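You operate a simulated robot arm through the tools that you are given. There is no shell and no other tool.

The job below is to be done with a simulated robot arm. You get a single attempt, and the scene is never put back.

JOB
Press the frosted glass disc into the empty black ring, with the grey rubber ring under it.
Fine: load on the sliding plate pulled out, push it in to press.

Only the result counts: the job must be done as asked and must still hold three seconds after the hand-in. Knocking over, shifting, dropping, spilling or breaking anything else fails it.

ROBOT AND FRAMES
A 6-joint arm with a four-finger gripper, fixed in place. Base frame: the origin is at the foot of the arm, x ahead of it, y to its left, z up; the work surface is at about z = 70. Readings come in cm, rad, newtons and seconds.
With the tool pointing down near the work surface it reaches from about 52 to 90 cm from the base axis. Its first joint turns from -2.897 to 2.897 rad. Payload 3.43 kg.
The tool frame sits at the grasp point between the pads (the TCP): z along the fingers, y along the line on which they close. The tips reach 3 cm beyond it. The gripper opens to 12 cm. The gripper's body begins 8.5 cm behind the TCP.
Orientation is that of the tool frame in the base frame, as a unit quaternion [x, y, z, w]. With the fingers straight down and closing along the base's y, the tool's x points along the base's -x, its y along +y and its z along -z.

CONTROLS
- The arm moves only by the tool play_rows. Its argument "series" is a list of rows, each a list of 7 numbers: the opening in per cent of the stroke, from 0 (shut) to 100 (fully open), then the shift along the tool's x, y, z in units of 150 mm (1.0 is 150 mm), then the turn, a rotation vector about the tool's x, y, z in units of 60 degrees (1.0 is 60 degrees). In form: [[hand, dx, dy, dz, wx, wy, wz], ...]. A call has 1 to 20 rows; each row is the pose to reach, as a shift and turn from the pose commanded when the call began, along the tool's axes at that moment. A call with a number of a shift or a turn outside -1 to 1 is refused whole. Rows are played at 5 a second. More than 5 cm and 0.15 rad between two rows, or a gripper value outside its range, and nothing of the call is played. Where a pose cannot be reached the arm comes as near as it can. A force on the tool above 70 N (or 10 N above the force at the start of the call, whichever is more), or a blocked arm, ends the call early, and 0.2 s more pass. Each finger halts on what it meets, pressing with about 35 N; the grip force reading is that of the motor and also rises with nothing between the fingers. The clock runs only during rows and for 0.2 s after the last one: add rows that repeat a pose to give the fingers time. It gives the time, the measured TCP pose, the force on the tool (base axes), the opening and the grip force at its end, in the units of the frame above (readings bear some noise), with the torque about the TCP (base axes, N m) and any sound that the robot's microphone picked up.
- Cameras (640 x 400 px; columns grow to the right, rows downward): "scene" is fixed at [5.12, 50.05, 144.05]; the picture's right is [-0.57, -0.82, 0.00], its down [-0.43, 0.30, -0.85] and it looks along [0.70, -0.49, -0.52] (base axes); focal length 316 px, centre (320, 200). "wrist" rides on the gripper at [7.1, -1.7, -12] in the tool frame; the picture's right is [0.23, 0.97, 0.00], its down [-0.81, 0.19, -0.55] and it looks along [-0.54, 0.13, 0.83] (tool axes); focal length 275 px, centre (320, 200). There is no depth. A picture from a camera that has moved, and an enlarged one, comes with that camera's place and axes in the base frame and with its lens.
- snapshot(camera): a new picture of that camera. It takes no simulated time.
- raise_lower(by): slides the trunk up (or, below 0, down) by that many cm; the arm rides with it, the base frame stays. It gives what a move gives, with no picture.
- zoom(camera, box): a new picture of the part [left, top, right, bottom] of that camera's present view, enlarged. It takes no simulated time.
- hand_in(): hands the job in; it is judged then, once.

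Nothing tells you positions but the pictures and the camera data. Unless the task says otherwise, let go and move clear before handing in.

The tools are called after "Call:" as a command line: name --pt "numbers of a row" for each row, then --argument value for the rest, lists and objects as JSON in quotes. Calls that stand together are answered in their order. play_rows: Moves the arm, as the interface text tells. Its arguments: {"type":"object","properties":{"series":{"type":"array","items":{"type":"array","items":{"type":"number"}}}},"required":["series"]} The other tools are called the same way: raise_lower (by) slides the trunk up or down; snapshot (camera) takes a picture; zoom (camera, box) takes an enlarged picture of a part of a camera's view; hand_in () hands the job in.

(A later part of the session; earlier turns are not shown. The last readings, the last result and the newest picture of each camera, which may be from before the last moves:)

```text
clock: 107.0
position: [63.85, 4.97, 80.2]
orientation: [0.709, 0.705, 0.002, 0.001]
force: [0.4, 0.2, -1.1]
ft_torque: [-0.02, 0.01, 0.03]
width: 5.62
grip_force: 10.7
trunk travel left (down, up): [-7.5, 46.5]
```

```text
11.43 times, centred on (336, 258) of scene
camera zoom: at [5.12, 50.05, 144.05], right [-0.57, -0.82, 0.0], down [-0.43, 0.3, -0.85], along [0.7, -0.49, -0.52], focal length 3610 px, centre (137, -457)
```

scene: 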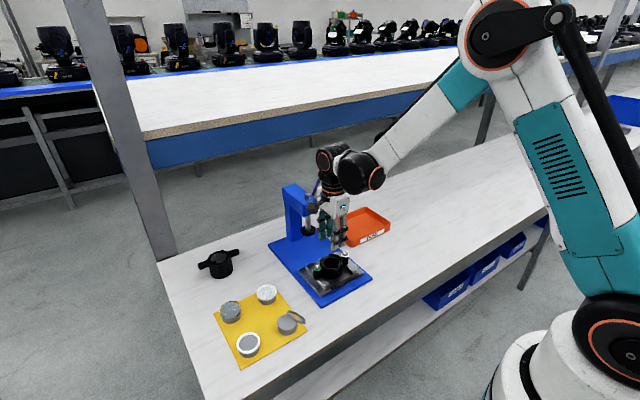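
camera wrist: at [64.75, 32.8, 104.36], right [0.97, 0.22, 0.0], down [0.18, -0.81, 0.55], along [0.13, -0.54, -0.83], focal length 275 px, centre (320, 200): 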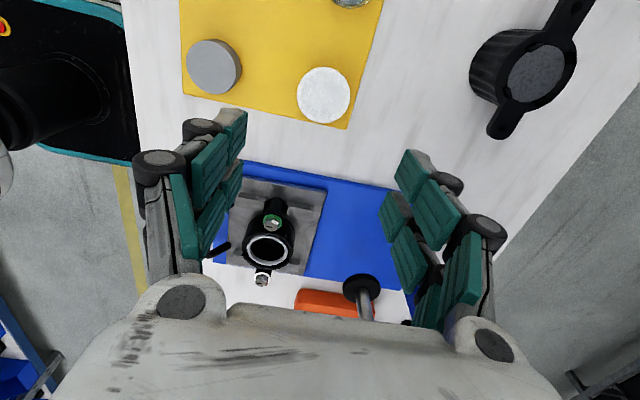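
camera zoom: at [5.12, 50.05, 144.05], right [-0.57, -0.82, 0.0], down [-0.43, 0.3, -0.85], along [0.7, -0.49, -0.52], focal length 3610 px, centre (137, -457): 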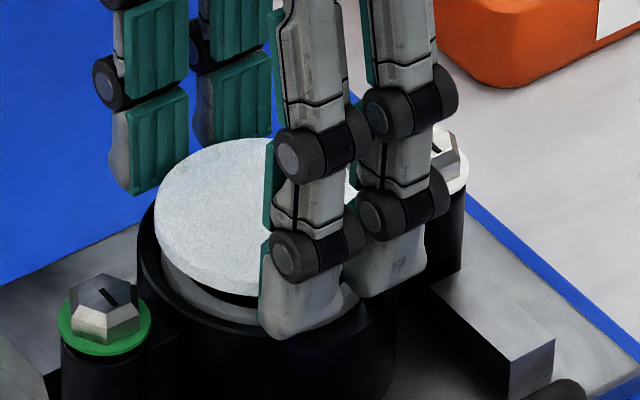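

Call:
play_rows --pt "45.9 0.005 0 0.003 0 0 0" --pt "45.9 0.005 0 0.006 0 0 0" --pt "45.9 0.005 0 0.006 0 0 0"

Call:
zoom --camera "wrist" --box '[240, 130, 400, 240]'

Call:
zoom --camera "scene" --box '[318, 240, 354, 275]'

```text
clock: 107.8
position: [63.84, 5.14, 80.01]
orientation: [0.709, 0.705, 0.003, 0.0]
force: [0.4, 0.5, -0.1]
ft_torque: [-0.01, 0.02, -0.04]
width: 5.62
grip_force: 9.9
trunk travel left (down, up): [-7.5, 46.5]
```

```text
3.64 times, centred on (320, 185) of wrist
camera zoom: at [62.01, 12.31, 92.18], right [0.97, 0.22, 0.0], down [0.18, -0.81, 0.55], along [0.13, -0.54, -0.83], focal length 1001 px, centre (320, 254)
```

zoom: 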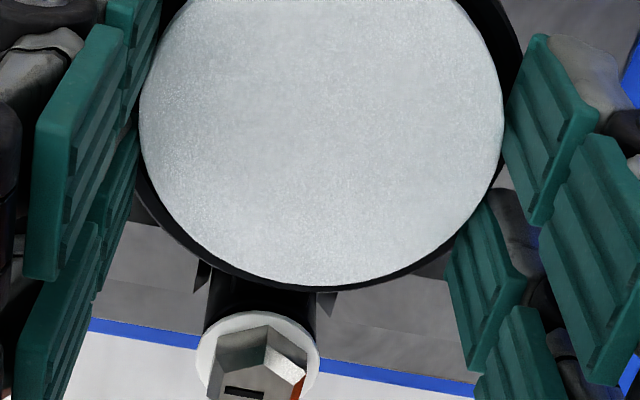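

```text
11.43 times, centred on (336, 258) of scene
camera zoom: at [5.12, 50.05, 144.05], right [-0.57, -0.82, 0.0], down [-0.43, 0.3, -0.85], along [0.7, -0.49, -0.52], focal length 3610 px, centre (137, -457)
```

zoom: 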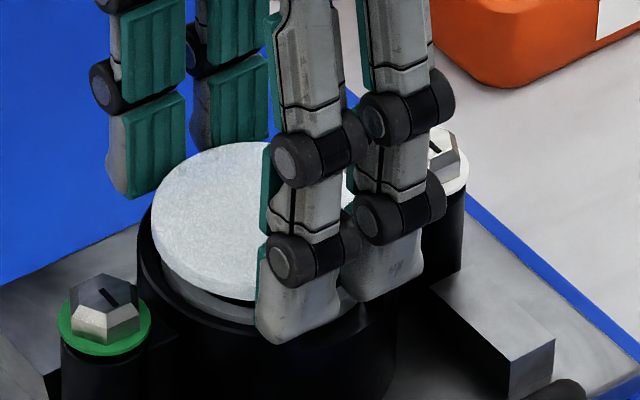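

Alignment is within half a millimetre. Releasing the disc.

Call:
play_rows --pt "60 0 0 0 0 0 0" --pt "60 0 0 0 0 0 0" --pt "60 0 0 0 0 0 0"

Call:
zoom --camera "wrist" --box '[240, 60, 400, 240]'

Call:
zoom --camera "scene" --box '[318, 240, 354, 275]'

```text
clock: 108.6
position: [63.82, 5.19, 80.01]
orientation: [0.709, 0.705, 0.003, 0.0]
force: [-0.3, 0.1, 0.1]
ft_torque: [-0.01, -0.01, 0.0]
width: 7.19
grip_force: 0.1
trunk travel left (down, up): [-7.5, 46.5]
```

```text
2.22 times, centred on (320, 150) of wrist
camera zoom: at [62.01, 12.31, 92.19], right [0.97, 0.22, 0.0], down [0.18, -0.81, 0.55], along [0.13, -0.54, -0.83], focal length 612 px, centre (320, 311)
```

zoom: 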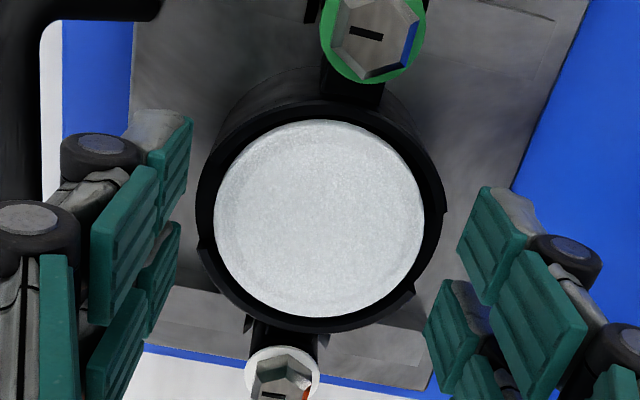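

```text
11.43 times, centred on (336, 258) of scene
camera zoom: at [5.12, 50.05, 144.05], right [-0.57, -0.82, 0.0], down [-0.43, 0.3, -0.85], along [0.7, -0.49, -0.52], focal length 3610 px, centre (137, -457)
```

zoom: 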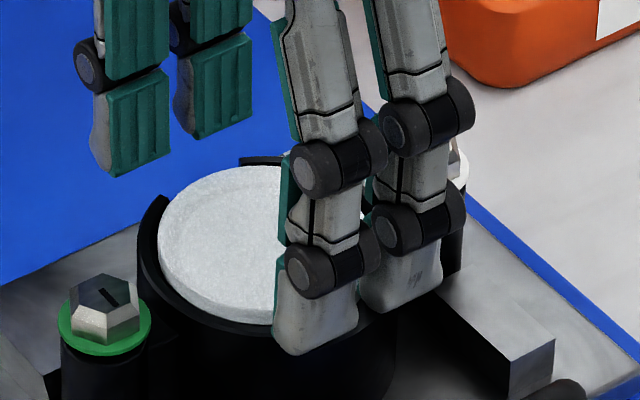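

The disc dropped in, flat and centred. I'll rise clear and inspect.

Call:
play_rows --pt "62 0 0 -0.05 0 0 0" --pt "66 0 0 -0.15 0 0 0" --pt "72 0 0 -0.3 0 0 0" --pt "72 0 0 -0.5 0 0 0" --pt "72 0 0 -0.7 0 0 0" --pt "72 0 0 -0.8 0 0 0" --pt "72 0 0 -0.8 0 0 0"

Call:
zoom --camera "wrist" --box '[240, 20, 400, 200]'

Call:
zoom --camera "scene" --box '[315, 240, 357, 280]'

Call:
snapshot --camera "scene"

```text
clock: 110.2
position: [64.05, 4.93, 92.14]
orientation: [0.709, 0.705, 0.002, -0.001]
force: [-0.1, -0.3, -0.5]
ft_torque: [-0.01, 0.04, 0.01]
width: 8.62
grip_force: 0.0
trunk travel left (down, up): [-7.5, 46.5]
```

```text
2.22 times, centred on (320, 110) of wrist
camera zoom: at [62.17, 12.2, 104.25], right [0.97, 0.22, 0.0], down [0.18, -0.81, 0.55], along [0.13, -0.54, -0.83], focal length 612 px, centre (320, 400)
```

zoom: 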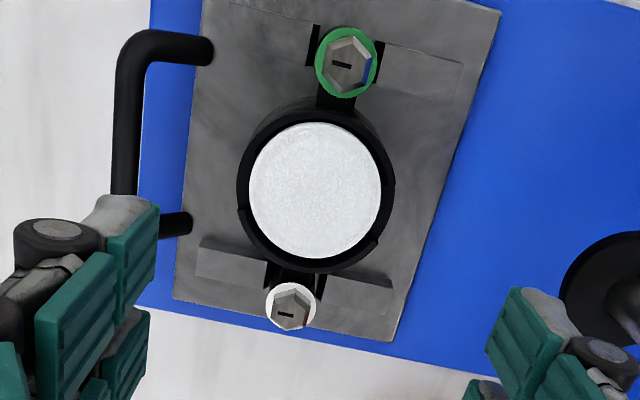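

```text
10.00 times, centred on (336, 260) of scene
camera zoom: at [5.12, 50.05, 144.05], right [-0.57, -0.82, 0.0], down [-0.43, 0.3, -0.85], along [0.7, -0.49, -0.52], focal length 3159 px, centre (160, -400)
```

zoom: 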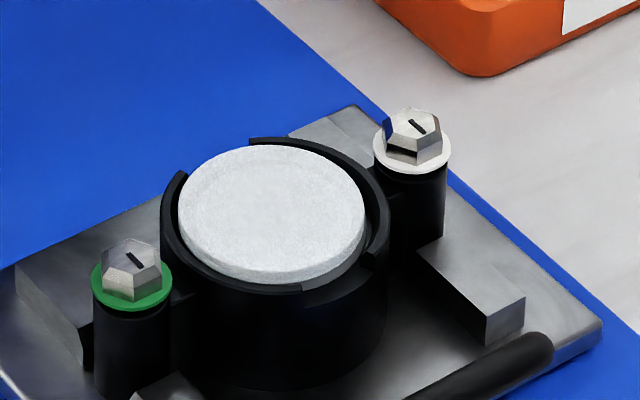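

```text
taken
```

scene: 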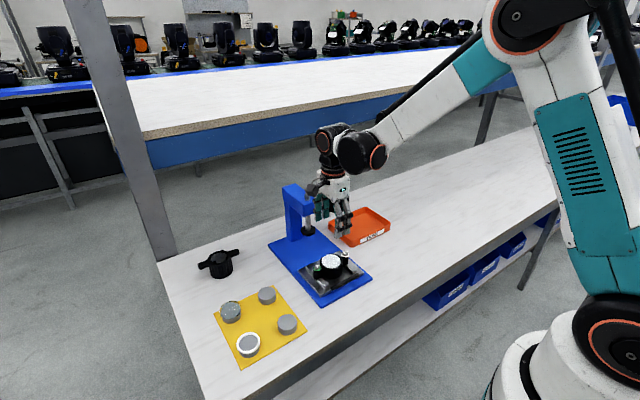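

The stack sits well: black ring in the nest, grey ring, frosted disc on top. Next I'll close the fingers and go around in front of the handle to push the plate in.

Call:
play_rows --pt "72 0 -0.12 0 0 0 0" --pt "50 0 -0.28 0 0 0 0" --pt "25 0 -0.44 0 0 0 0" --pt "0 0 -0.6 0 0 0 0" --pt "0 0 -0.7 0 0 0 0" --pt "0 0 -0.74 0 0 0 0" --pt "0 0 -0.74 0 0 0 0"

Call:
snapshot --camera "wrist"

```text
clock: 111.8
position: [52.77, 5.28, 92.14]
orientation: [0.709, 0.705, 0.003, 0.0]
force: [-0.2, -1.0, 0.6]
ft_torque: [0.0, 0.03, -0.01]
width: 0.0
grip_force: 34.0
trunk travel left (down, up): [-7.5, 46.5]
```

```text
taken
camera wrist: at [50.93, 12.46, 104.33], right [0.97, 0.22, 0.0], down [0.19, -0.81, 0.55], along [0.13, -0.54, -0.83], focal length 275 px, centre (320, 200)
```

wrist: 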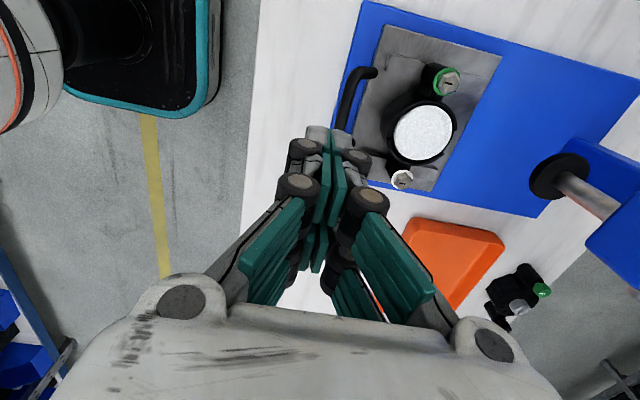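

Fingers closed, in front of the handle. I'll back off slightly and lower in front of the bar.

Call:
play_rows --pt "0 -0.01 -0.027 0.2 0 0 0" --pt "0 -0.01 -0.027 0.4 0 0 0" --pt "0 -0.01 -0.027 0.6 0 0 0" --pt "0 -0.01 -0.027 0.78 0 0 0" --pt "0 -0.01 -0.027 0.92 0 0 0" --pt "0 -0.01 -0.027 1.0 0 0 0" --pt "0 -0.01 -0.027 1.0 0 0 0"

Call:
zoom --camera "scene" --box '[310, 225, 390, 300]'

Call:
snapshot --camera "wrist"

```text
clock: 113.4
position: [52.31, 5.12, 76.92]
orientation: [0.709, 0.705, 0.003, 0.0]
force: [-0.1, 0.3, -0.8]
ft_torque: [-0.01, -0.05, -0.01]
width: 0.01
grip_force: 33.2
trunk travel left (down, up): [-7.5, 46.5]
```

```text
5.33 times, centred on (350, 262) of scene
camera zoom: at [5.12, 50.05, 144.05], right [-0.57, -0.82, 0.0], down [-0.43, 0.3, -0.85], along [0.7, -0.49, -0.52], focal length 1685 px, centre (160, -133)
```

zoom: 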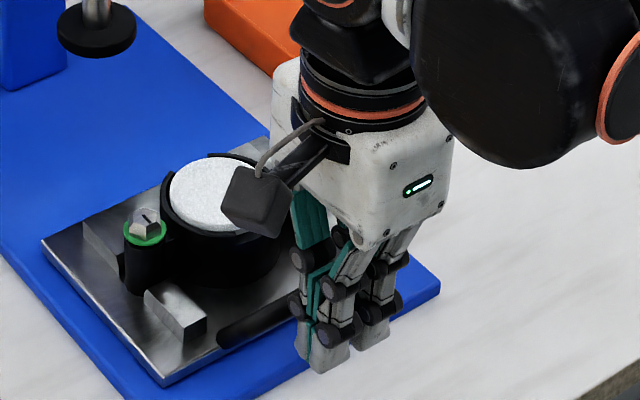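

```text
taken
camera wrist: at [50.57, 12.34, 89.14], right [0.97, 0.22, 0.0], down [0.18, -0.81, 0.55], along [0.13, -0.54, -0.83], focal length 275 px, centre (320, 200)
```

wrist: 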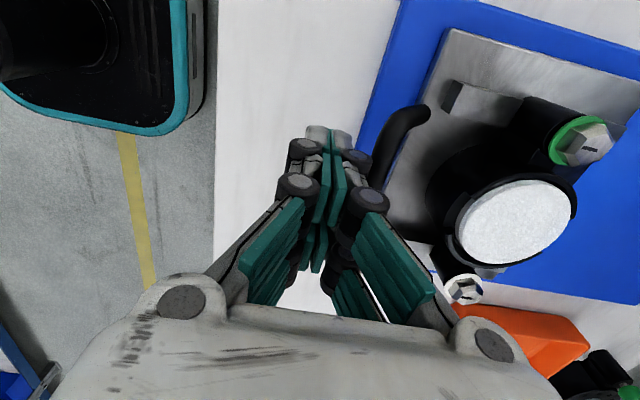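

The fingers are in front of the bar. I'll lower slightly and begin a slow push, checking that the stack rides along.

Call:
play_rows --pt "0 0 0 0.015 0 0 0" --pt "0 0 0 0.027 0 0 0" --pt "0 0 0.03 0.027 0 0 0" --pt "0 0 0.06 0.027 0 0 0" --pt "0 0 0.09 0.027 0 0 0" --pt "0 0 0.12 0.027 0 0 0" --pt "0 0 0.15 0.027 0 0 0" --pt "0 0 0.18 0.027 0 0 0" --pt "0 0 0.21 0.027 0 0 0" --pt "0 0 0.24 0.027 0 0 0" --pt "0 0 0.27 0.027 0 0 0" --pt "0 0 0.27 0.027 0 0 0"

Call:
zoom --camera "scene" --box '[300, 215, 380, 290]'

Call:
snapshot --camera "wrist"

```text
clock: 116.0
position: [56.52, 5.02, 76.72]
orientation: [0.71, 0.705, 0.003, -0.001]
force: [-0.3, 1.0, 1.1]
ft_torque: [0.01, -0.01, 0.04]
width: 0.0
grip_force: 33.7
trunk travel left (down, up): [-7.5, 46.5]
```

```text
5.33 times, centred on (340, 252) of scene
camera zoom: at [5.12, 50.05, 144.05], right [-0.57, -0.82, 0.0], down [-0.43, 0.3, -0.85], along [0.7, -0.49, -0.52], focal length 1685 px, centre (213, -80)
```

zoom: 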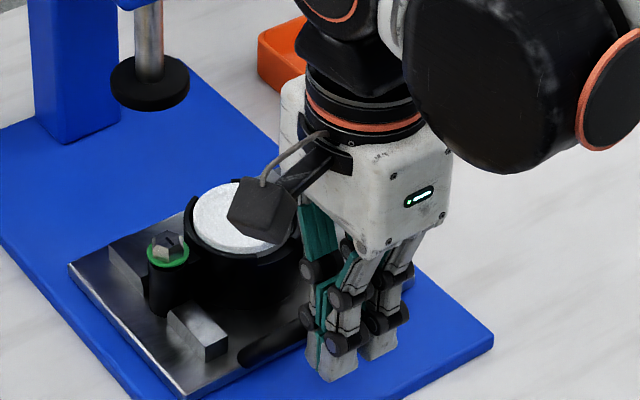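

```text
taken
camera wrist: at [54.61, 12.16, 88.86], right [0.97, 0.22, 0.0], down [0.18, -0.81, 0.55], along [0.13, -0.54, -0.83], focal length 275 px, centre (320, 200)
```

wrist: 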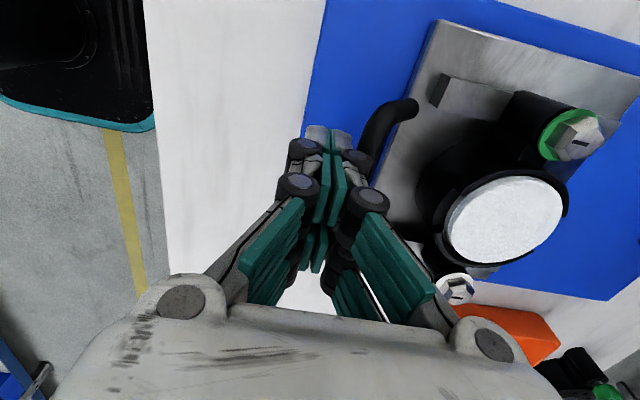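

The plate slides in with the stack riding along. I'll keep pushing, gradually tilting the hand back to stay clear of the lever.

Call:
play_rows --pt "0 0 0.03 0 -0.01 0 0" --pt "0 0 0.06 0 -0.03 0 0" --pt "0 0 0.09 0 -0.05 0 0" --pt "0 0 0.12 0 -0.07 0 0" --pt "0 0 0.15 0 -0.09 0 0" --pt "0 0 0.18 0 -0.11 0 0" --pt "0 0 0.21 0 -0.13 0 0" --pt "0 0 0.24 0 -0.15 0 0" --pt "0 0 0.27 0 -0.1667 0 0" --pt "0 0 0.27 0 -0.1667 0 0"

Call:
zoom --camera "scene" --box '[290, 205, 370, 280]'

Call:
snapshot --camera "wrist"

```text
clock: 118.2
position: [60.47, 4.92, 76.71]
orientation: [0.707, 0.701, 0.063, 0.062]
force: [-0.5, -0.8, 0.0]
ft_torque: [-0.01, -0.01, -0.02]
width: 0.0
grip_force: 33.1
trunk travel left (down, up): [-7.5, 46.5]
```

```text
5.33 times, centred on (330, 242) of scene
camera zoom: at [5.12, 50.05, 144.05], right [-0.57, -0.82, 0.0], down [-0.43, 0.3, -0.85], along [0.7, -0.49, -0.52], focal length 1685 px, centre (267, -27)
```

zoom: 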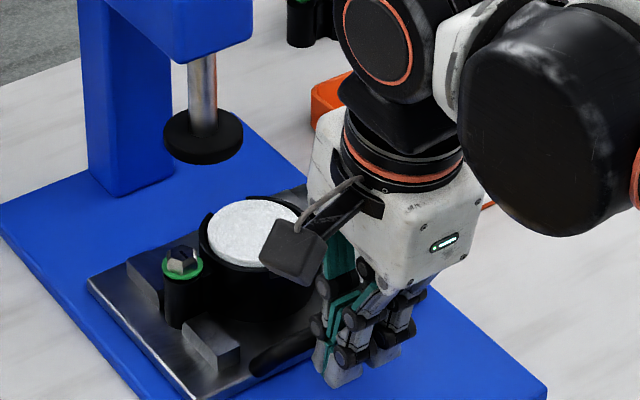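

```text
taken
camera wrist: at [56.62, 12.16, 88.34], right [0.96, 0.22, 0.17], down [0.09, -0.81, 0.57], along [0.27, -0.54, -0.8], focal length 275 px, centre (320, 200)
```

wrist: 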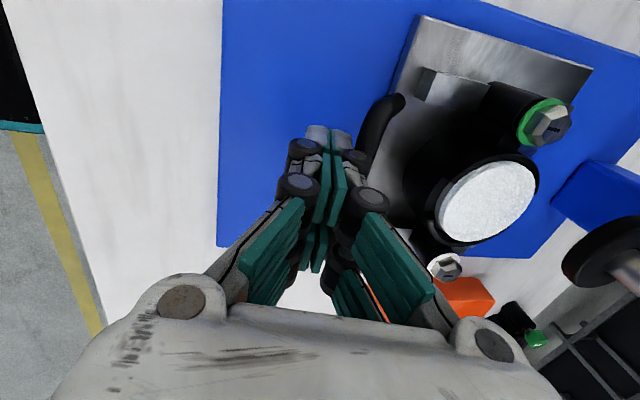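

Good so far. Continuing the push slowly towards the ram.

Call:
play_rows --pt "0 0 0.0295 0.0052 -0.012 0 0" --pt "0 0 0.0591 0.0104 -0.024 0 0" --pt "0 0 0.0886 0.0157 -0.035 0 0" --pt "0 0 0.118 0.0209 -0.047 0 0" --pt "0 0 0.1478 0.0261 -0.059 0 0" --pt "0 0 0.1773 0.0313 -0.07 0 0" --pt "0 0 0.2069 0.0365 -0.082 0 0" --pt "0 0 0.2364 0.0418 -0.094 0 0" --pt "0 0 0.266 0.047 -0.105 0 0" --pt "0 0 0.2955 0.0522 -0.117 0 0" --pt "0 0 0.2955 0.0522 -0.117 0 0"

Call:
zoom --camera "scene" --box '[270, 165, 370, 270]'

Call:
snapshot --camera "wrist"

```text
clock: 120.6
position: [65.01, 4.98, 76.69]
orientation: [0.702, 0.697, 0.106, 0.105]
force: [-1.2, 0.1, 0.5]
ft_torque: [0.03, -0.01, 0.0]
width: 0.0
grip_force: 33.2
trunk travel left (down, up): [-7.5, 46.5]
```

```text
3.81 times, centred on (320, 218) of scene
camera zoom: at [5.12, 50.05, 144.05], right [-0.57, -0.82, 0.0], down [-0.43, 0.3, -0.85], along [0.7, -0.49, -0.52], focal length 1203 px, centre (320, 133)
```

zoom: 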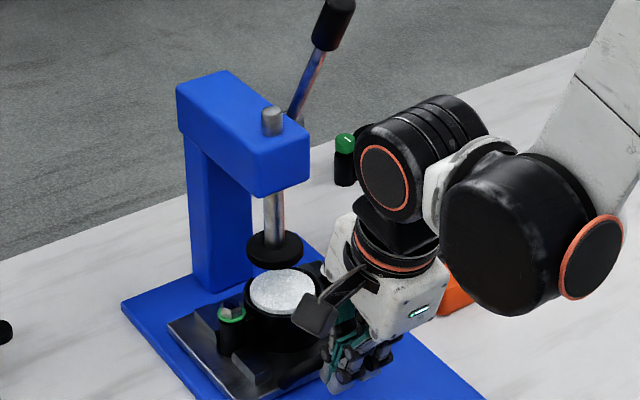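

```text
taken
camera wrist: at [59.69, 12.13, 87.82], right [0.93, 0.22, 0.29], down [0.01, -0.81, 0.58], along [0.36, -0.54, -0.76], focal length 275 px, centre (320, 200)
```

wrist: 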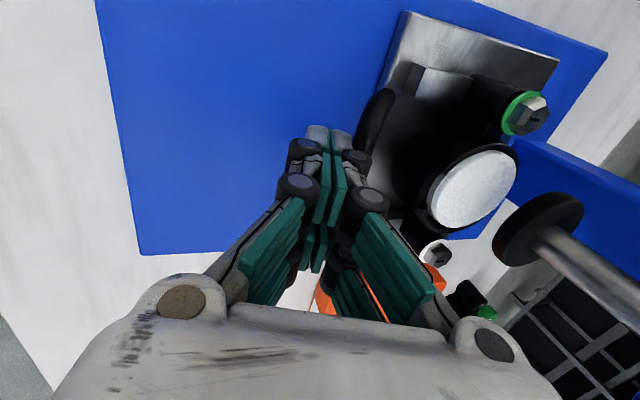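

The stack is nearly under the ram. I'll nudge the last centimetre or so in small steps.

Call:
play_rows --pt "0 0 0.0127 0.0039 0 0 0" --pt "0 0 0.0255 0.0078 0 0 0" --pt "0 0 0.0382 0.0117 0 0 0" --pt "0 0 0.051 0.0156 0 0 0" --pt "0 0 0.0637 0.0195 0 0 0" --pt "0 0 0.0637 0.0195 0 0 0"

Call:
zoom --camera "scene" --box '[265, 215, 345, 275]'

```text
clock: 122.0
position: [65.99, 5.07, 76.68]
orientation: [0.702, 0.697, 0.106, 0.104]
force: [-0.3, 0.5, 0.2]
ft_torque: [-0.04, -0.03, -0.01]
width: 0.0
grip_force: 33.0
trunk travel left (down, up): [-7.5, 46.5]
```

```text
6.67 times, centred on (305, 245) of scene
camera zoom: at [5.12, 50.05, 144.05], right [-0.57, -0.82, 0.0], down [-0.43, 0.3, -0.85], along [0.7, -0.49, -0.52], focal length 2106 px, centre (420, -100)
```

zoom: 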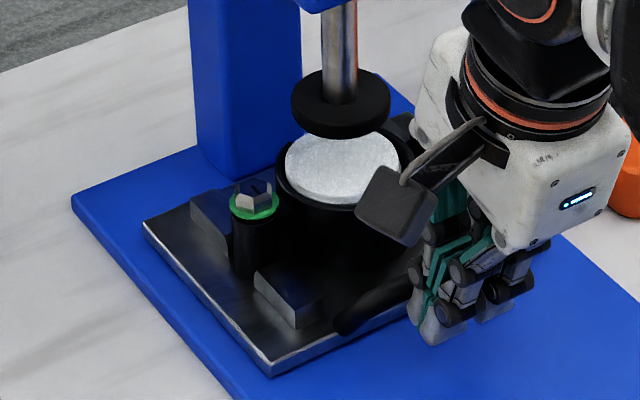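

About half a centimetre remains to the original position. I'll continue until it stops.

Call:
play_rows --pt "0 0 0.0096 0.0029 0 0 0" --pt "0 0 0.0191 0.0058 0 0 0" --pt "0 0 0.0287 0.0088 0 0 0" --pt "0 0 0.0382 0.0117 0 0 0" --pt "0 0 0.0382 0.0117 0 0 0"

Call:
zoom --camera "scene" --box '[265, 215, 345, 275]'

```text
clock: 123.2
position: [66.16, 5.0, 76.7]
orientation: [0.702, 0.697, 0.106, 0.104]
force: [-44.2, 1.5, -3.6]
ft_torque: [0.02, 0.54, 0.41]
width: 0.0
grip_force: 33.3
trunk travel left (down, up): [-7.5, 46.5]
```

```text
6.67 times, centred on (305, 245) of scene
camera zoom: at [5.12, 50.05, 144.05], right [-0.57, -0.82, 0.0], down [-0.43, 0.3, -0.85], along [0.7, -0.49, -0.52], focal length 2106 px, centre (420, -100)
```

zoom: 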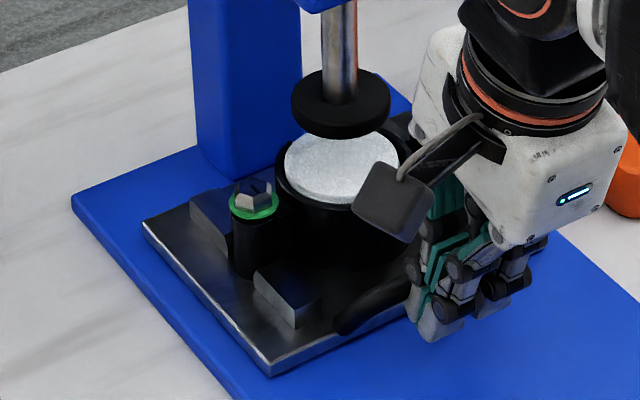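

The plate is against its inner stop, with the stack under the ram. I'll back off and rise to look at the lever.

Call:
play_rows --pt "0 0 -0.04 -0.012 0 0 0" --pt "0 0 -0.0956 -0.0292 0 0 0" --pt "0 0 -0.12 -0.15 0.07 0 0" --pt "0 0 -0.14 -0.35 0.14 0 0" --pt "0 0 -0.15 -0.55 0.21 0 0" --pt "0 0 -0.15 -0.75 0.28 0 0" --pt "0 0 -0.149 -0.882 0.28 0 0" --pt "0 0 -0.149 -0.882 0.28 0 0"

Call:
zoom --camera "scene" --box '[265, 150, 355, 280]'

Call:
snapshot --camera "wrist"

Call:
zoom --camera "scene" --box '[285, 220, 335, 265]'

```text
clock: 125.0
position: [60.59, 5.07, 88.75]
orientation: [0.71, 0.704, 0.004, 0.001]
force: [-0.5, 0.5, 0.9]
ft_torque: [-0.06, -0.04, 0.0]
width: 0.0
grip_force: 33.4
trunk travel left (down, up): [-7.5, 46.5]
```

```text
3.08 times, centred on (310, 215) of scene
camera zoom: at [5.12, 50.05, 144.05], right [-0.57, -0.82, 0.0], down [-0.43, 0.3, -0.85], along [0.7, -0.49, -0.52], focal length 972 px, centre (351, 154)
```

zoom: 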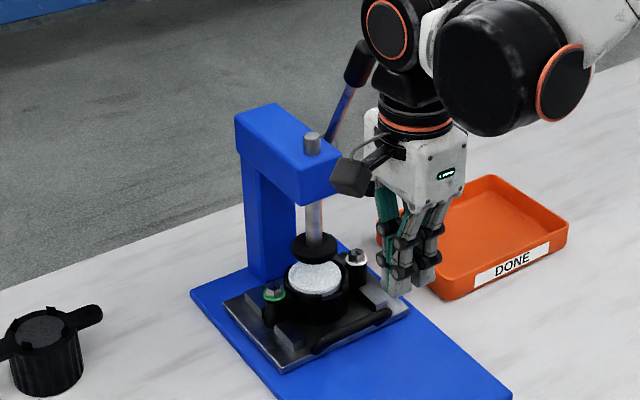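

```text
taken
camera wrist: at [58.73, 12.15, 100.95], right [0.97, 0.22, 0.01], down [0.18, -0.81, 0.55], along [0.13, -0.54, -0.83], focal length 275 px, centre (320, 200)
```

wrist: 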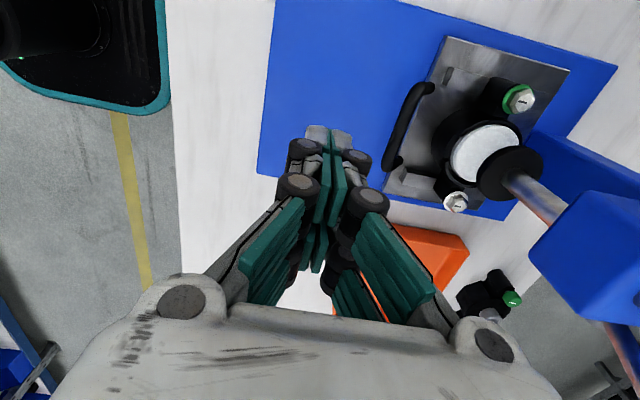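

```text
8.89 times, centred on (310, 242) of scene
camera zoom: at [5.12, 50.05, 144.05], right [-0.57, -0.82, 0.0], down [-0.43, 0.3, -0.85], along [0.7, -0.49, -0.52], focal length 2808 px, centre (409, -178)
```

zoom: 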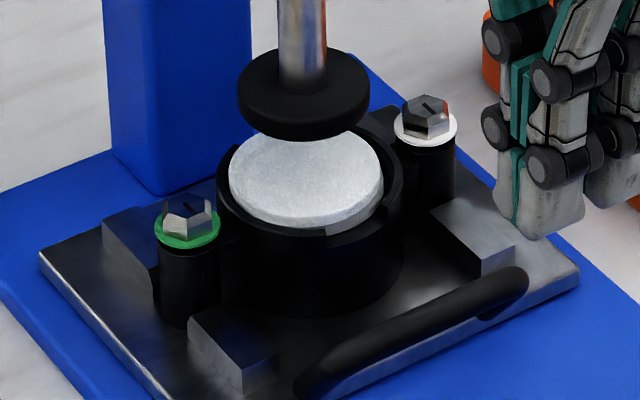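

The stack is right under the ram. Now I need an accurate fix on the lever, so I'll rise to view it from the side.

Call:
play_rows --pt "0 0.05 -0.05 -0.2 0 0 0" --pt "0 0.1 -0.1 -0.42 0 0 0" --pt "0 0.15 -0.15 -0.65 0 0 0" --pt "0 0.2 -0.2 -0.85 0 0 0" --pt "0 0.25 -0.22 -1.0 0 0 0" --pt "0 0.25 -0.22 -1.0 0 0 0"

Call:
play_rows --pt "0 0.0 0.0 -0.2 0 0 0" --pt "0 0.0 0.0 -0.4 0 0 0" --pt "0 0.0 0.0 -0.53 0 0 0" --pt "0 0.0 0.0 -0.53 0 0 0"

Call:
snapshot --camera "wrist"

Call:
snapshot --camera "scene"

```text
clock: 126.4
position: [57.2, 8.71, 103.77]
orientation: [0.709, 0.705, 0.004, 0.001]
force: [0.6, -0.6, 0.7]
ft_torque: [-0.02, -0.02, 0.0]
width: 0.04
grip_force: 32.4
trunk travel left (down, up): [-7.5, 46.5]
```

```text
clock: 127.4
position: [57.13, 8.9, 111.69]
orientation: [0.71, 0.705, 0.003, 0.001]
force: [-0.1, -0.3, 0.2]
ft_torque: [-0.03, 0.01, 0.01]
width: 0.0
grip_force: 33.5
trunk travel left (down, up): [-7.5, 46.5]
```

```text
taken
camera wrist: at [55.31, 16.02, 123.82], right [0.97, 0.22, 0.01], down [0.18, -0.81, 0.55], along [0.13, -0.54, -0.83], focal length 275 px, centre (320, 200)
```

wrist: 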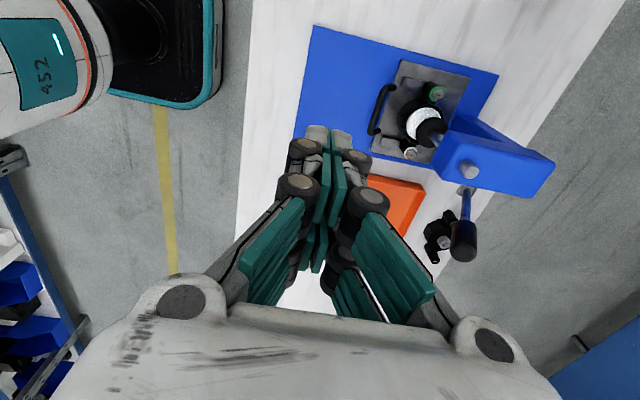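

```text
taken
```

scene: 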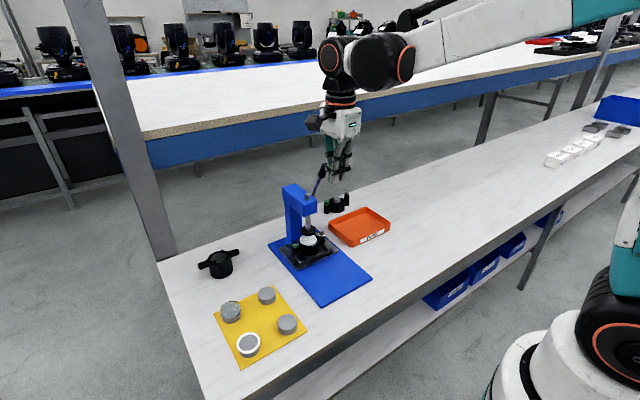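

Call:
zoom --camera "wrist" --box '[390, 130, 570, 270]'

Call:
zoom --camera "scene" --box '[280, 155, 340, 215]'

```text
2.86 times, centred on (480, 200) of wrist
camera zoom: at [55.31, 16.02, 123.82], right [0.97, 0.22, 0.01], down [0.18, -0.81, 0.55], along [0.13, -0.54, -0.83], focal length 786 px, centre (-137, 200)
```

zoom: 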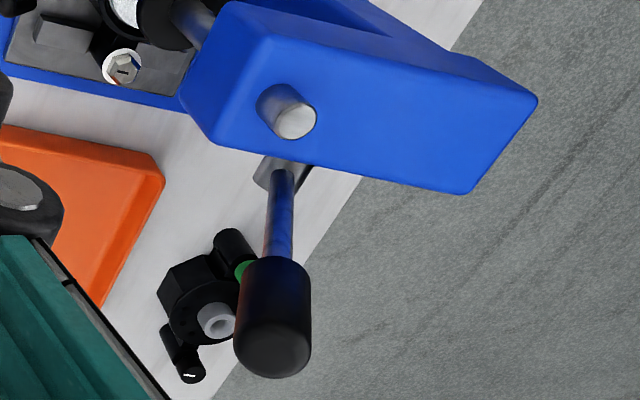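

```text
6.67 times, centred on (310, 185) of scene
camera zoom: at [5.12, 50.05, 144.05], right [-0.57, -0.82, 0.0], down [-0.43, 0.3, -0.85], along [0.7, -0.49, -0.52], focal length 2106 px, centre (387, 300)
```

zoom: 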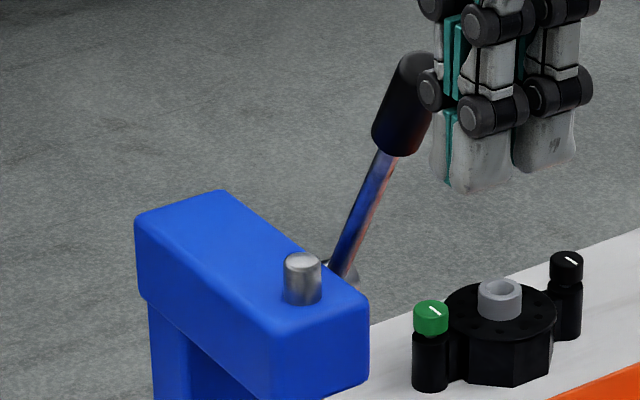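

I have the lever now: hub near (79.8,1.0,91.3), knob from about (75,1.2,100) to (72,1.6,106), leaning 28° forward. I'll bring the closed fingers over the top and down behind the knob, tilted 25°.

Call:
play_rows --pt "0 -0.08 0.08 -0.1 0 0 0" --pt "0 -0.17 0.18 -0.2 -0.08 0 0" --pt "0 -0.26 0.28 -0.3 -0.17 0 0" --pt "0 -0.35 0.38 -0.38 -0.26 0 0" --pt "0 -0.43 0.49 -0.42 -0.34 0 0" --pt "0 -0.5 0.593 -0.42 -0.4167 0 0" --pt "0 -0.5 0.593 -0.42 -0.4167 0 0"

Call:
snapshot --camera "scene"

Call:
snapshot --camera "wrist"

```text
clock: 129.0
position: [65.98, 1.05, 118.02]
orientation: [0.692, 0.687, 0.157, 0.155]
force: [-0.7, 0.2, 0.6]
ft_torque: [0.0, 0.01, -0.04]
width: 0.0
grip_force: 33.3
trunk travel left (down, up): [-7.5, 46.5]
```

```text
taken
```

scene: 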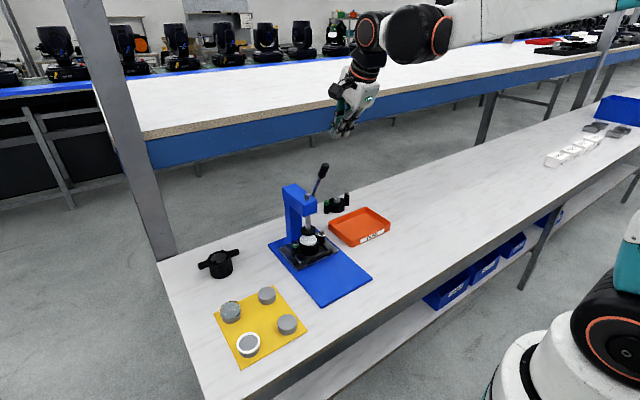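

```text
taken
camera wrist: at [59.14, 8.27, 128.26], right [0.88, 0.22, 0.42], down [-0.07, -0.81, 0.58], along [0.47, -0.54, -0.7], focal length 275 px, centre (320, 200)
```

wrist: 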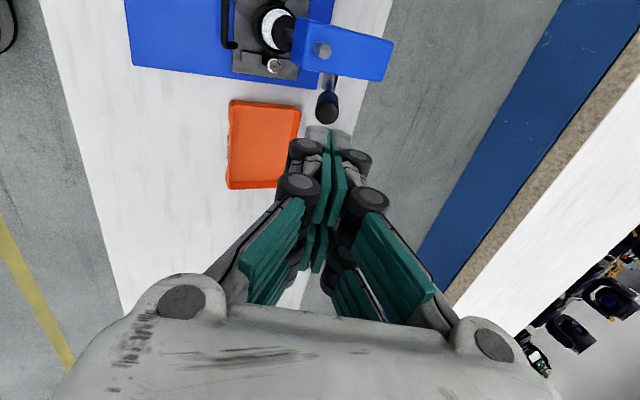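

The lever appears exactly where I computed it. I'll move over and behind it, staying high.

Call:
play_rows --pt "0 0.01 0.1 0.09 0 0 0" --pt "0 0.015 0.2 0.18 0 0 0" --pt "0 0.02 0.3 0.27 0 0 0" --pt "0 0.023 0.4 0.37 0 0 0" --pt "0 0.023 0.484 0.448 0 0 0" --pt "0 0.023 0.484 0.448 0 0 0"

Call:
zoom --camera "scene" --box '[260, 60, 400, 260]'

Call:
snapshot --camera "wrist"

```text
clock: 130.4
position: [75.21, 1.47, 114.95]
orientation: [0.693, 0.687, 0.156, 0.155]
force: [0.3, -0.4, -0.2]
ft_torque: [0.02, 0.02, -0.03]
width: 0.0
grip_force: 33.5
trunk travel left (down, up): [-7.5, 46.5]
```

```text
2.00 times, centred on (330, 160) of scene
camera zoom: at [5.12, 50.05, 144.05], right [-0.57, -0.82, 0.0], down [-0.43, 0.3, -0.85], along [0.7, -0.49, -0.52], focal length 632 px, centre (300, 280)
```

zoom: 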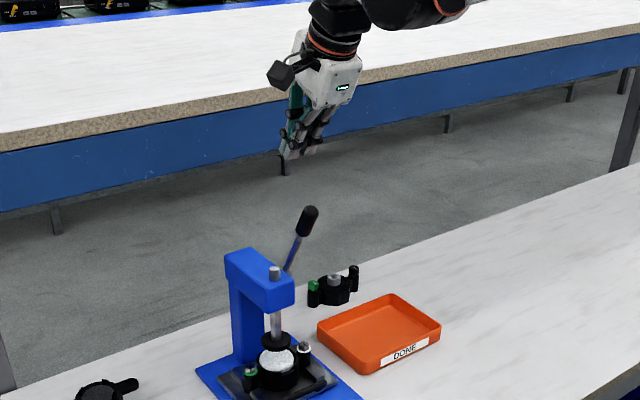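

```text
taken
camera wrist: at [68.41, 8.47, 125.2], right [0.88, 0.22, 0.42], down [-0.07, -0.81, 0.58], along [0.47, -0.54, -0.7], focal length 275 px, centre (320, 200)
```

wrist: 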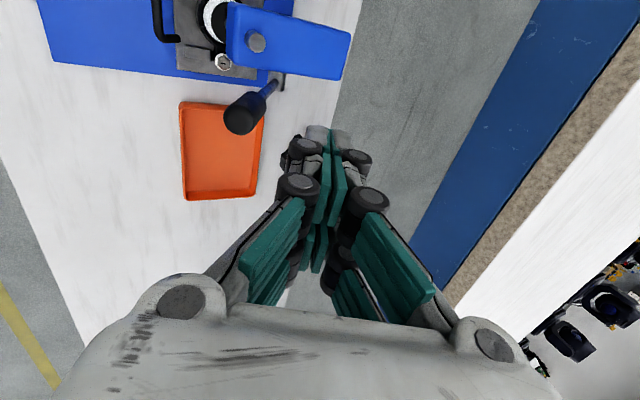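

The fingers are behind the lever. I'll zoom in to fix the gap before going down.

Call:
zoom --camera "wrist" --box '[210, 60, 350, 150]'

Call:
zoom --camera "scene" --box '[290, 120, 340, 210]'

```text
4.44 times, centred on (280, 105) of wrist
camera zoom: at [68.41, 8.47, 125.2], right [0.88, 0.22, 0.42], down [-0.07, -0.81, 0.58], along [0.47, -0.54, -0.7], focal length 1224 px, centre (498, 622)
```

zoom: 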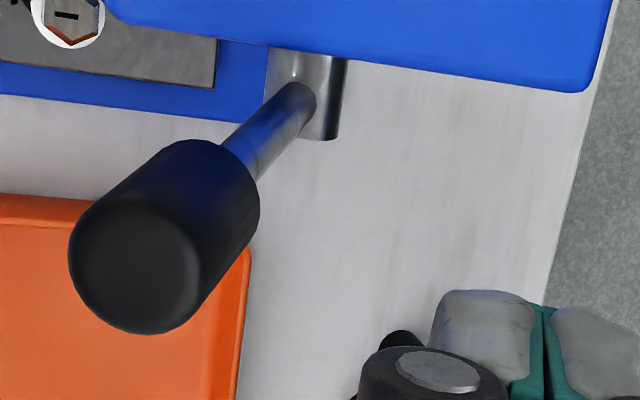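

```text
4.44 times, centred on (315, 165) of scene
camera zoom: at [5.12, 50.05, 144.05], right [-0.57, -0.82, 0.0], down [-0.43, 0.3, -0.85], along [0.7, -0.49, -0.52], focal length 1404 px, centre (342, 356)
```

zoom: 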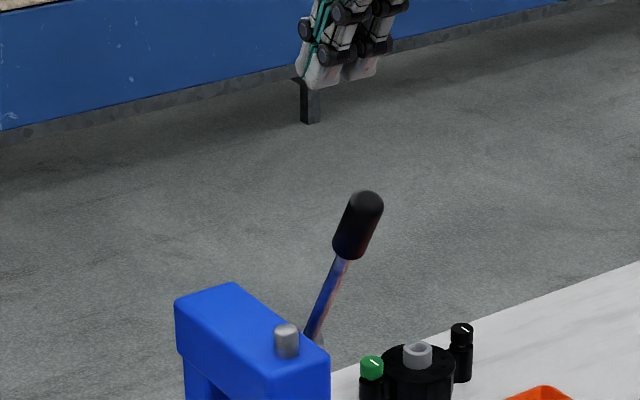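

The knob end is near (72.6,1.4,106.4) with radius about 1 cm. I'll slide the fingertips down behind it, leaving about 1 cm clearance.

Call:
play_rows --pt "0 -0.005 -0.045 0.12 0 0 0" --pt "0 -0.008 -0.09 0.24 0 0 0" --pt "0 -0.01 -0.135 0.36 0 0 0" --pt "0 -0.01 -0.179 0.479 0 0 0" --pt "0 -0.01 -0.179 0.479 0 0 0"

Call:
zoom --camera "scene" --box '[280, 120, 350, 230]'

Call:
snapshot --camera "wrist"

```text
clock: 131.6
position: [76.02, 1.27, 107.28]
orientation: [0.692, 0.688, 0.156, 0.155]
force: [1.3, 0.9, -0.3]
ft_torque: [-0.04, 0.0, 0.02]
width: 0.0
grip_force: 33.9
trunk travel left (down, up): [-7.5, 46.5]
```

```text
3.64 times, centred on (315, 175) of scene
camera zoom: at [5.12, 50.05, 144.05], right [-0.57, -0.82, 0.0], down [-0.43, 0.3, -0.85], along [0.7, -0.49, -0.52], focal length 1149 px, centre (338, 291)
```

zoom: 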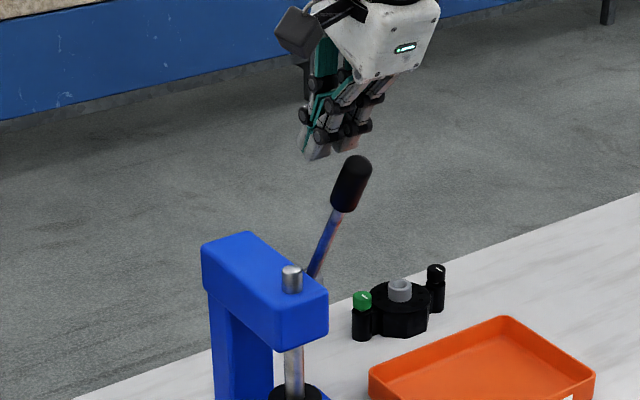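

```text
taken
camera wrist: at [69.26, 8.41, 117.5], right [0.88, 0.22, 0.42], down [-0.07, -0.81, 0.58], along [0.47, -0.54, -0.7], focal length 275 px, centre (320, 200)
```

wrist: 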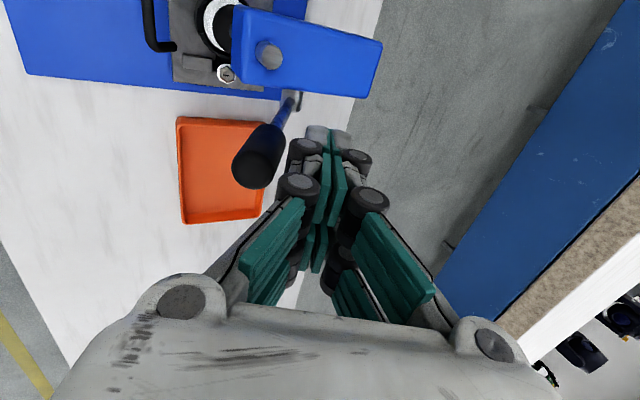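

I'll zoom once more from here, since the two views together fix the knob position well.

Call:
zoom --camera "wrist" --box '[215, 75, 335, 200]'

```text
3.20 times, centred on (275, 138) of wrist
camera zoom: at [69.26, 8.41, 117.5], right [0.88, 0.22, 0.42], down [-0.07, -0.81, 0.58], along [0.47, -0.54, -0.7], focal length 881 px, centre (464, 400)
```

zoom: 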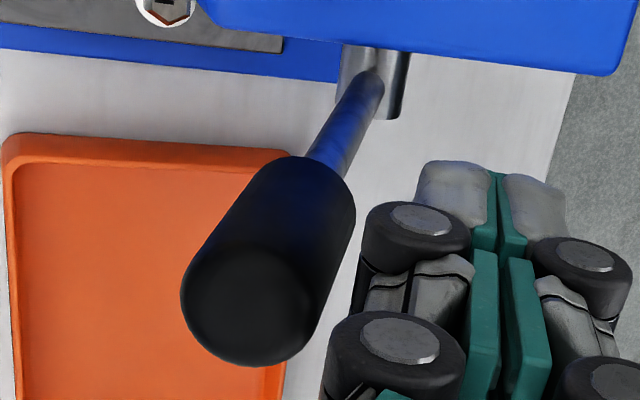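

From the two views the lever runs from its hub at (80,0.8,91.3) to the knob end at (73.2,0.5,104.1), 28° forward. I'll move to y≈0.6, make contact behind the knob, and pull forward and down along its arc, stopping to check.

Call:
play_rows --pt "0 -0.03 -0.018 0.06 0 0 0" --pt "0 -0.045 -0.0364 0.119 0 0 0" --pt "0 -0.045 -0.07 0.121 0 0 0" --pt "0 -0.045 -0.1028 0.1227 0 0 0" --pt "0 -0.045 -0.1481 0.1221 0 0 0" --pt "0 -0.045 -0.1952 0.1237 0 0 0" --pt "0 -0.045 -0.241 0.1288 0 0 0" --pt "0 -0.045 -0.287 0.136 0 0 0" --pt "0 -0.045 -0.287 0.136 0 0 0"

Call:
zoom --camera "scene" --box '[270, 130, 350, 260]'

Call:
snapshot --camera "wrist"

```text
clock: 133.6
position: [72.9, 0.56, 103.67]
orientation: [0.692, 0.687, 0.156, 0.154]
force: [0.6, 0.8, 0.8]
ft_torque: [0.02, -0.03, -0.02]
width: 0.02
grip_force: 33.2
trunk travel left (down, up): [-7.5, 46.5]
```

```text
3.08 times, centred on (310, 195) of scene
camera zoom: at [5.12, 50.05, 144.05], right [-0.57, -0.82, 0.0], down [-0.43, 0.3, -0.85], along [0.7, -0.49, -0.52], focal length 972 px, centre (351, 215)
```

zoom: 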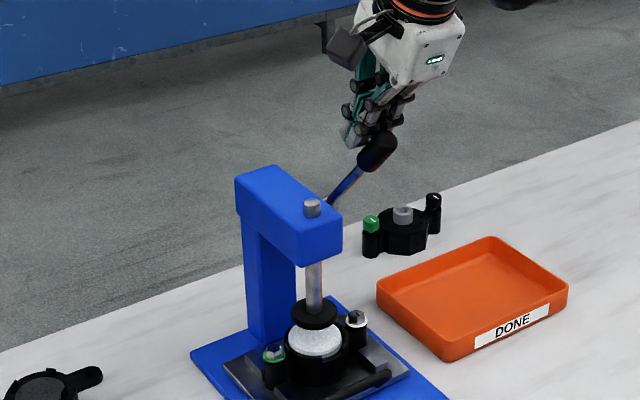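

```text
taken
camera wrist: at [66.12, 7.78, 113.94], right [0.88, 0.22, 0.42], down [-0.07, -0.81, 0.58], along [0.47, -0.54, -0.7], focal length 275 px, centre (320, 200)
```

wrist: 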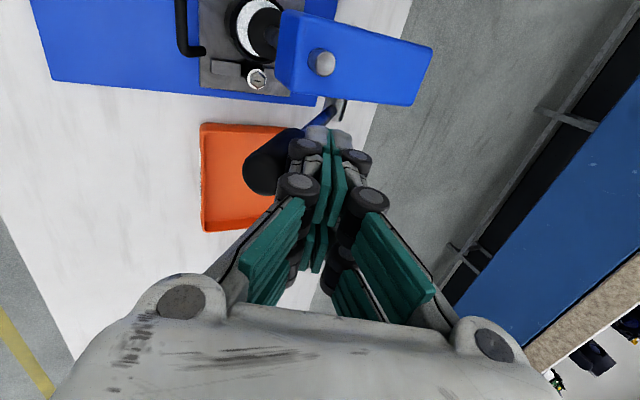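

The lever follows with almost no force and the ram is coming down. I'll continue along the arc.

Call:
play_rows --pt "0 0 -0.0257 0.006 0 0 0" --pt "0 0 -0.0513 0.0121 0 0 0" --pt "0 0 -0.0767 0.02 0 0 0" --pt "0 0 -0.1021 0.0281 0 0 0" --pt "0 0 -0.1265 0.0377 0 0 0" --pt "0 0 -0.1508 0.0473 0 0 0" --pt "0 0 -0.1748 0.0585 0 0 0" --pt "0 0 -0.1988 0.0698 0 0 0" --pt "0 0 -0.1988 0.0698 0 0 0"

Call:
zoom --camera "scene" --box '[270, 130, 350, 260]'

Call:
zoom --camera "scene" --box '[285, 220, 335, 265]'

Call:
snapshot --camera "wrist"

```text
clock: 135.6
position: [70.71, 0.54, 101.38]
orientation: [0.692, 0.688, 0.156, 0.155]
force: [1.0, 2.2, 0.9]
ft_torque: [0.07, 0.02, 0.01]
width: 0.0
grip_force: 33.6
trunk travel left (down, up): [-7.5, 46.5]
```

```text
3.08 times, centred on (310, 195) of scene
camera zoom: at [5.12, 50.05, 144.05], right [-0.57, -0.82, 0.0], down [-0.43, 0.3, -0.85], along [0.7, -0.49, -0.52], focal length 972 px, centre (351, 215)
```

zoom: 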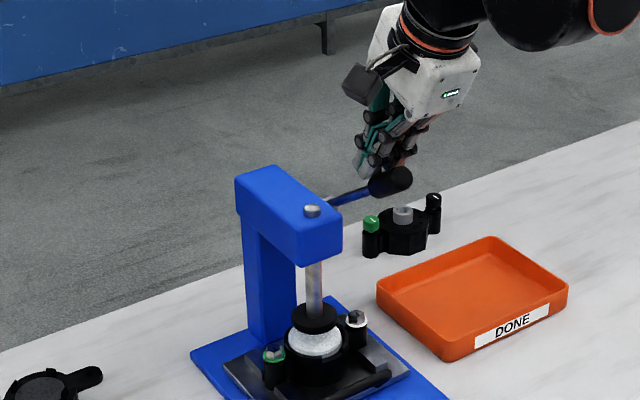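

```text
8.89 times, centred on (310, 242) of scene
camera zoom: at [5.12, 50.05, 144.05], right [-0.57, -0.82, 0.0], down [-0.43, 0.3, -0.85], along [0.7, -0.49, -0.52], focal length 2808 px, centre (409, -178)
```

zoom: 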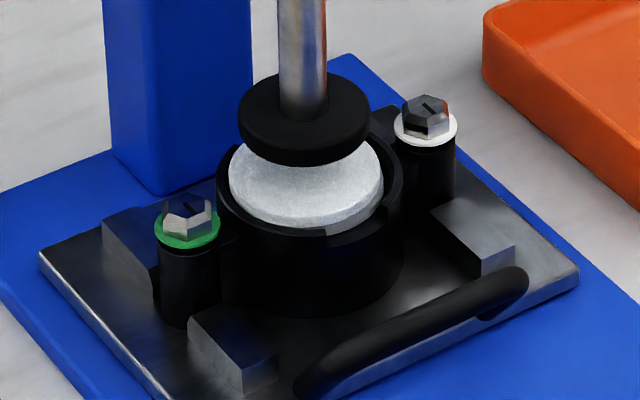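

```text
taken
camera wrist: at [63.88, 7.81, 111.69], right [0.88, 0.22, 0.42], down [-0.07, -0.81, 0.58], along [0.47, -0.54, -0.7], focal length 275 px, centre (320, 200)
```

wrist: 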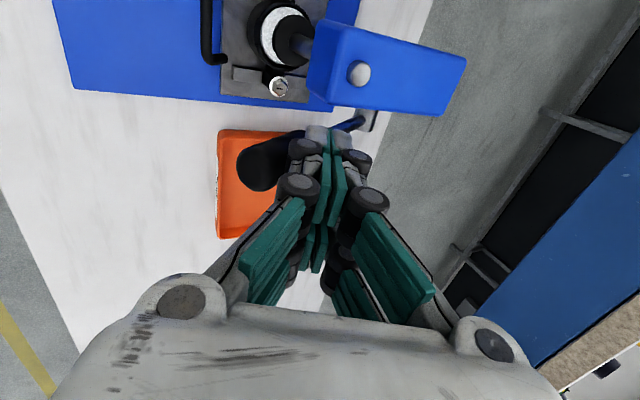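

The ram is descending about 1 cm per 28°, and roughly 1.8 cm of gap remains over the disc. I'll carry on with the lever down to horizontal.

Call:
play_rows --pt "0 0 -0.0461 0.0248 0 0 0" --pt "0 0 -0.0901 0.0543 0 0 0" --pt "0 0 -0.133 0.0865 0 0 0" --pt "0 0 -0.1723 0.1219 0 0 0" --pt "0 0 -0.2095 0.159 0 0 0" --pt "0 0 -0.2442 0.1987 0 0 0" --pt "0 0 -0.2755 0.2407 0 0 0" --pt "0 0 -0.3041 0.2847 0 0 0" --pt "0 0 -0.3041 0.2847 0 0 0"

Call:
zoom --camera "scene" --box '[270, 130, 350, 260]'

Call:
zoom --camera "scene" --box '[285, 220, 335, 265]'

Call:
snapshot --camera "wrist"

```text
clock: 137.6
position: [68.45, 0.63, 95.71]
orientation: [0.692, 0.687, 0.156, 0.155]
force: [1.0, -0.5, 1.9]
ft_torque: [0.04, 0.01, 0.03]
width: 0.03
grip_force: 33.4
trunk travel left (down, up): [-7.5, 46.5]
```

```text
3.08 times, centred on (310, 195) of scene
camera zoom: at [5.12, 50.05, 144.05], right [-0.57, -0.82, 0.0], down [-0.43, 0.3, -0.85], along [0.7, -0.49, -0.52], focal length 972 px, centre (351, 215)
```

zoom: 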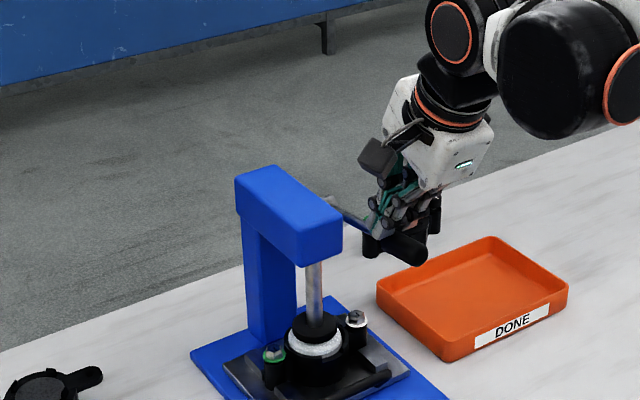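

```text
8.89 times, centred on (310, 242) of scene
camera zoom: at [5.12, 50.05, 144.05], right [-0.57, -0.82, 0.0], down [-0.43, 0.3, -0.85], along [0.7, -0.49, -0.52], focal length 2808 px, centre (409, -178)
```

zoom: 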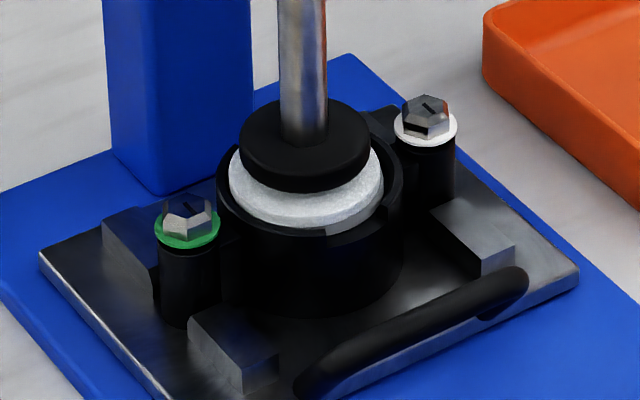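

```text
taken
camera wrist: at [61.63, 7.8, 105.97], right [0.88, 0.22, 0.42], down [-0.07, -0.81, 0.58], along [0.47, -0.54, -0.7], focal length 275 px, centre (320, 200)
```

wrist: 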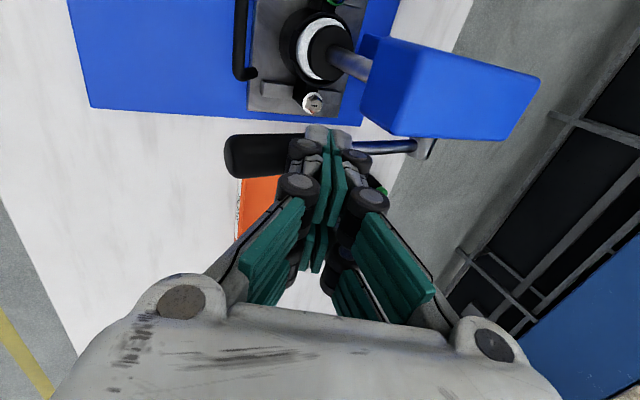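

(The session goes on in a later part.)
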